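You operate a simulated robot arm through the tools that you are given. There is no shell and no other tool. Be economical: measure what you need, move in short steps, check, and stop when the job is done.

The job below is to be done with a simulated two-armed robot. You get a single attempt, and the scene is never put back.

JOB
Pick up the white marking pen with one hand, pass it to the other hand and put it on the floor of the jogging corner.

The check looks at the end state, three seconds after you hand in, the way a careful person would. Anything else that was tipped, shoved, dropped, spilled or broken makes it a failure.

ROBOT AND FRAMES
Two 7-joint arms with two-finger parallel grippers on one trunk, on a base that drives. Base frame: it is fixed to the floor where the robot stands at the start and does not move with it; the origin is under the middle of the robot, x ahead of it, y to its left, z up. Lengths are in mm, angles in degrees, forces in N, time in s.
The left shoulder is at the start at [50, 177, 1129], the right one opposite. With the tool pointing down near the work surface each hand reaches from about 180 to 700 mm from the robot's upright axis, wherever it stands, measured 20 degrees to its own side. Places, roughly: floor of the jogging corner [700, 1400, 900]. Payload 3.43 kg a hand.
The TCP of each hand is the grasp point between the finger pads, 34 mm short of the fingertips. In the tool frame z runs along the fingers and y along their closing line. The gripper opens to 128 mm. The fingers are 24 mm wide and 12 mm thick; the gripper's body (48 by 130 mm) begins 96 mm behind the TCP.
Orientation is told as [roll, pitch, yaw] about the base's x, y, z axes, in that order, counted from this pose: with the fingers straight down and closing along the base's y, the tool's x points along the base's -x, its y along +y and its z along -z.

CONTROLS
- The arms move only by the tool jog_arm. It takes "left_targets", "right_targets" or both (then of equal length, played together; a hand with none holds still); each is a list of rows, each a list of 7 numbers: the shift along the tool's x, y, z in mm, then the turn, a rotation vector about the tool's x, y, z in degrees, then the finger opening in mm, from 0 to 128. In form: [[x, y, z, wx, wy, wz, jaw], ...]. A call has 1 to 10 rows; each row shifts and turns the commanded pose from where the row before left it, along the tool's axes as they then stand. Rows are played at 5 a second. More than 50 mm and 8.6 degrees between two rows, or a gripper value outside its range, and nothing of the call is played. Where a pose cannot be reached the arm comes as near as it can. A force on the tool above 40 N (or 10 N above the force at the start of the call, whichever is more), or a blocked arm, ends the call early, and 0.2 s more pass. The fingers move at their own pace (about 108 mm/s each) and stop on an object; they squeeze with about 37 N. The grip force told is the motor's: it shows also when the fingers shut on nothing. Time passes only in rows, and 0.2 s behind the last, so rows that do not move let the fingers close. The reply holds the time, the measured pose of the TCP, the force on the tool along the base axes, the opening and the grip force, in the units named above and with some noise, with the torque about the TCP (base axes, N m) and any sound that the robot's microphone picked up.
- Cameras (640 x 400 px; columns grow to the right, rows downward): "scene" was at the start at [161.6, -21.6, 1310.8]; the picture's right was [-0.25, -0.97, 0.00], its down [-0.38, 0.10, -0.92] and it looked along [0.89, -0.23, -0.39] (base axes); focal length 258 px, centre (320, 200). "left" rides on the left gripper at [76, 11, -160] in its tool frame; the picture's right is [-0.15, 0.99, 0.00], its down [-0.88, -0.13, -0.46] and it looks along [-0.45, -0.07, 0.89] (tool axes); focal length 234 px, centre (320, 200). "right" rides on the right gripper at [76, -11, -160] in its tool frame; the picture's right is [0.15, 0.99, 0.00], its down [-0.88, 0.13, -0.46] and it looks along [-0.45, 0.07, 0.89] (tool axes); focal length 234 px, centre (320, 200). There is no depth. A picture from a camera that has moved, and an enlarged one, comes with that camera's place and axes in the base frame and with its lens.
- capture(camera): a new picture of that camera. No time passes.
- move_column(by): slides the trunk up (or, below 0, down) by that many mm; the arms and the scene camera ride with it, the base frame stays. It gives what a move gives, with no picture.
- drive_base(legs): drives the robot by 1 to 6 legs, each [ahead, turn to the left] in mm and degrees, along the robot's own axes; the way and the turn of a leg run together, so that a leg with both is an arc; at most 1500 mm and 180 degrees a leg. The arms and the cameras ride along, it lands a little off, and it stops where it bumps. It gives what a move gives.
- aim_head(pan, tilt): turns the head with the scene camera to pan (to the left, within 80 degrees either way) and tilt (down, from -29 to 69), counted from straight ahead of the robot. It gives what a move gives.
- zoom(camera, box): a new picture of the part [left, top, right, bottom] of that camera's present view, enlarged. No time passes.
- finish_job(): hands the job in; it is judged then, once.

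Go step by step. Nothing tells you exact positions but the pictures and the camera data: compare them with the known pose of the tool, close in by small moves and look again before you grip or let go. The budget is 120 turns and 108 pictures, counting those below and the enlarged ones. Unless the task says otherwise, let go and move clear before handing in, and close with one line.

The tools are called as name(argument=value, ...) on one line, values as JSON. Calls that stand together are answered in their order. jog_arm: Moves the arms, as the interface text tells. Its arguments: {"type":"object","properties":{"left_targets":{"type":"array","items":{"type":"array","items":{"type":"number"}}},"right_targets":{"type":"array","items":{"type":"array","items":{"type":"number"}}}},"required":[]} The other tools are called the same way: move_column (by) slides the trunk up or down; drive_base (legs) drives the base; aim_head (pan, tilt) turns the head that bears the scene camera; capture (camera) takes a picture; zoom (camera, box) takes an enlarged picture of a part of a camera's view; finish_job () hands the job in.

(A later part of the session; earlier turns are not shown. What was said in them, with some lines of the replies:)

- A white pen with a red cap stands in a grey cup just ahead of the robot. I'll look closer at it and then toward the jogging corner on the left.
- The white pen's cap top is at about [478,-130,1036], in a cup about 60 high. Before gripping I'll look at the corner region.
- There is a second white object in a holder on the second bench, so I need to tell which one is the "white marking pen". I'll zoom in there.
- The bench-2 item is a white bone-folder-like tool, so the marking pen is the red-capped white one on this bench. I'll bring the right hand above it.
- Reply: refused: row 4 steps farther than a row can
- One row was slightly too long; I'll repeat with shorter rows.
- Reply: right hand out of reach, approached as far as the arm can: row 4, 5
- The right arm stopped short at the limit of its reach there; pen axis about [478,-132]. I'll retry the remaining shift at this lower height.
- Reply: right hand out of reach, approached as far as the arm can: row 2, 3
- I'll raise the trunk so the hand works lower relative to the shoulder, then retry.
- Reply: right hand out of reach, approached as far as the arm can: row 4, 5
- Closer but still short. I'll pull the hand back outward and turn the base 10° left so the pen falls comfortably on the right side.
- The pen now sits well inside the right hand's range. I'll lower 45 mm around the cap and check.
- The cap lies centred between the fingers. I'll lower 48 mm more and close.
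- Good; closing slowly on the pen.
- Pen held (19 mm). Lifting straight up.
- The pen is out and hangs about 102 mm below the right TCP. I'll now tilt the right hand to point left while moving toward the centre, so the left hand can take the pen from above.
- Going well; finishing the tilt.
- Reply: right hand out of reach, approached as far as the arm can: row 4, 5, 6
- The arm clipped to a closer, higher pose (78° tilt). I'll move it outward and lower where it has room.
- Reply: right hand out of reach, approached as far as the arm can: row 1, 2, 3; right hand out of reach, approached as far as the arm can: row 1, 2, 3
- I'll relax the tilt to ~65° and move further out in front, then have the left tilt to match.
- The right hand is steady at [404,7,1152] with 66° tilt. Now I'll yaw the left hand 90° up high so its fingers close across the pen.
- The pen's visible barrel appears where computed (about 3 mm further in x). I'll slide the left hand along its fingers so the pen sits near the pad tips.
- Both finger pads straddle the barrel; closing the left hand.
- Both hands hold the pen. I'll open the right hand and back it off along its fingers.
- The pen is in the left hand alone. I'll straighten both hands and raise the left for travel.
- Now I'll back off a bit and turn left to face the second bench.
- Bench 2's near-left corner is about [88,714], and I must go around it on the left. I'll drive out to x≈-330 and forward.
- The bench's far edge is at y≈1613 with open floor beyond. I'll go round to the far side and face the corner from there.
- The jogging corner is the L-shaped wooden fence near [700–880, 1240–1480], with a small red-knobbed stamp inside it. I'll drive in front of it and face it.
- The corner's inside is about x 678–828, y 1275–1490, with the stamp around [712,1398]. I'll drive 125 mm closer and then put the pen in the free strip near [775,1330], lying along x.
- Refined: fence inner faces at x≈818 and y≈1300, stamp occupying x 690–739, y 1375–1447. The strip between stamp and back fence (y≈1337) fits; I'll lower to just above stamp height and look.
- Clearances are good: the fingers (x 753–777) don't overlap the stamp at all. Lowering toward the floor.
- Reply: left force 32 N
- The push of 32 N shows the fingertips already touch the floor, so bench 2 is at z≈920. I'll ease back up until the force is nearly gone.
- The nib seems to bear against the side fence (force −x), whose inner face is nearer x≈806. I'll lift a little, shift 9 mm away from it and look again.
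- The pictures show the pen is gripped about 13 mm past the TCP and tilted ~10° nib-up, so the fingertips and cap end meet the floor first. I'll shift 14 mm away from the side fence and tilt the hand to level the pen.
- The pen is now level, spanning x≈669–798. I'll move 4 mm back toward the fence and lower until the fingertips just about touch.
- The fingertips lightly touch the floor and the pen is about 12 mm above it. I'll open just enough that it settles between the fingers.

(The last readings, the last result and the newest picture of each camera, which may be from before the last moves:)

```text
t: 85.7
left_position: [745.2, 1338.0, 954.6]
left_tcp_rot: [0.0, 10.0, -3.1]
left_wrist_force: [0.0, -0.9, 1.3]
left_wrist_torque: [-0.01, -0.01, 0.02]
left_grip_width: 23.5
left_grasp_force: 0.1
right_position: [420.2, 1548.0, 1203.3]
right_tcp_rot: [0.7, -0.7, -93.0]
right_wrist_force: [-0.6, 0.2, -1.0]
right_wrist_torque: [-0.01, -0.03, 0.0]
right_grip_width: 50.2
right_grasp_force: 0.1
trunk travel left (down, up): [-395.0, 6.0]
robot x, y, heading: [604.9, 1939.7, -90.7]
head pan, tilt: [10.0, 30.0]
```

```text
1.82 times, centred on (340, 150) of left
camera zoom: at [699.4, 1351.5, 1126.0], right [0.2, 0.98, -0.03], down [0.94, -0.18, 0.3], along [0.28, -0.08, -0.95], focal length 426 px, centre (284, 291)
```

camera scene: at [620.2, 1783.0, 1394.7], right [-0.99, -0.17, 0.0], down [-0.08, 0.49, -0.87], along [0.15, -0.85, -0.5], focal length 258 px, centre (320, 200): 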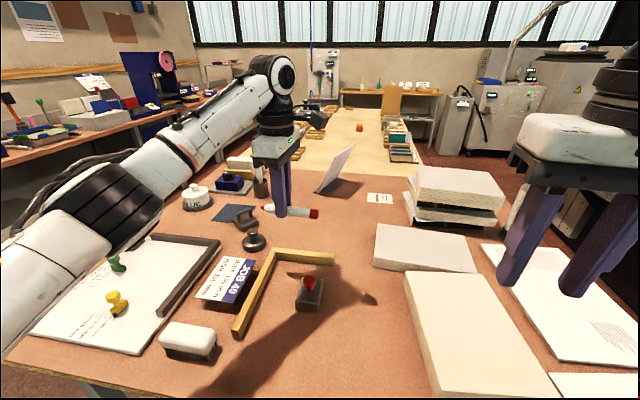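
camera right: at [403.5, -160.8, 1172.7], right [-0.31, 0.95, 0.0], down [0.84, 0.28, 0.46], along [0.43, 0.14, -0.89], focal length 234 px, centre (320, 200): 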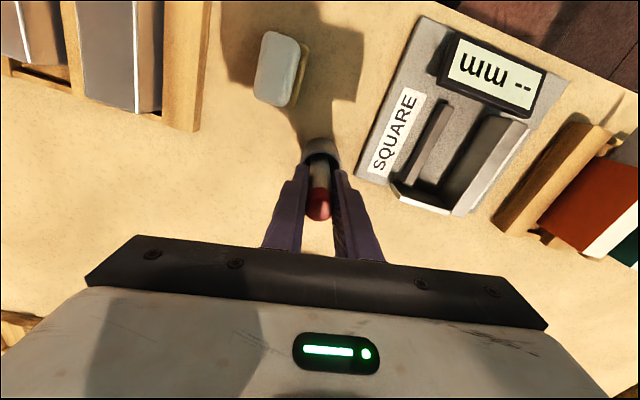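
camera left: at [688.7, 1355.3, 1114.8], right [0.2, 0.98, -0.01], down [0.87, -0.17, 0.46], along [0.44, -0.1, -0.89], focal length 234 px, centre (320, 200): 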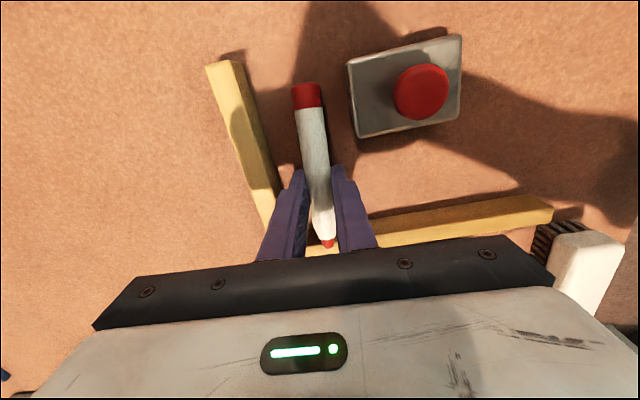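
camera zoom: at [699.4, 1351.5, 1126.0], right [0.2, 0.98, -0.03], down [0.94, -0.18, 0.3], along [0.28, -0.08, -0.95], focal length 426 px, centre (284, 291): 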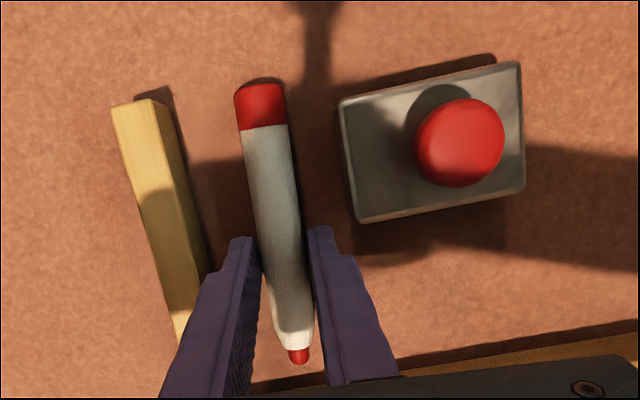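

The pen has settled flat on the floor. I'll open slightly more and rise straight up.

jog_arm(left_targets=[[0, 0, 0, 0, 0, 0, 30], [0, 0, 0, 0, 0, 0, 36], [1.7, 0, -10, 0, 0, 0, 36], [3.5, 0, -20, 0, 0, 0, 36], [7, 0, -40, 0, 0, 0, 36], [7, 0, -40, 0, 0, 0, 36], [7, 0, -40, 0, 0, 0, 36], [0, 0, 0, 0, 0, 0, 36]])

capture(camera="scene")

capture(camera="left")

```text
t: 87.5
left_position: [747.9, 1337.8, 1107.9]
left_tcp_rot: [0.1, 10.0, -3.1]
left_wrist_force: [-0.2, 0.1, -1.8]
left_wrist_torque: [0.04, 0.02, 0.0]
left_grip_width: 36.1
left_grasp_force: 0.1
right_position: [419.9, 1547.5, 1205.0]
right_tcp_rot: [0.8, -0.7, -92.9]
right_wrist_force: [0.9, -0.6, 0.0]
right_wrist_torque: [-0.02, 0.02, 0.02]
right_grip_width: 50.3
right_grasp_force: 0.1
trunk travel left (down, up): [-395.0, 6.0]
robot x, y, heading: [600.3, 1939.9, -90.2]
head pan, tilt: [10.0, 30.0]
```

```text
42 pictures are left
camera scene: at [620.4, 1782.4, 1394.6], right [-0.99, -0.17, 0.0], down [-0.08, 0.49, -0.87], along [0.15, -0.85, -0.5], focal length 258 px, centre (320, 200)
```

scene: 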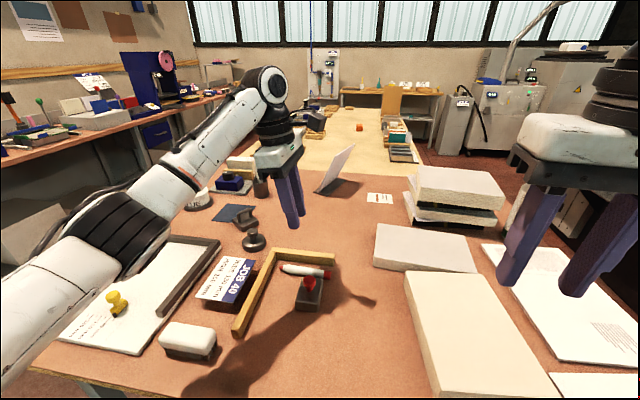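

```text
41 pictures are left
camera left: at [701.3, 1351.4, 1279.2], right [0.2, 0.98, -0.03], down [0.94, -0.18, 0.3], along [0.28, -0.08, -0.96], focal length 234 px, centre (320, 200)
```

left: 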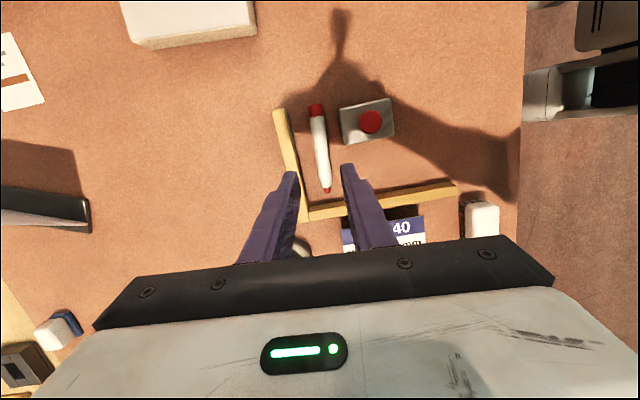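

The pen lies on the floor of the jogging corner and both hands are clear. The fence, stamp and other items look unmoved, so I'm handing in.

finish_job()

```text
The job is handed in.
```

I picked up the white marking pen (the red-capped one) with the right hand and passed it to the left. It now lies flat on the floor of the jogging corner, between the back fence and the stamp. The cap end sits about level with, or a few millimetres past, the open end of the back fence. While lowering the pen, the left hand pressed down with about 32 N and may have touched the side fence, but in the pictures neither the fence nor the stamp moved.
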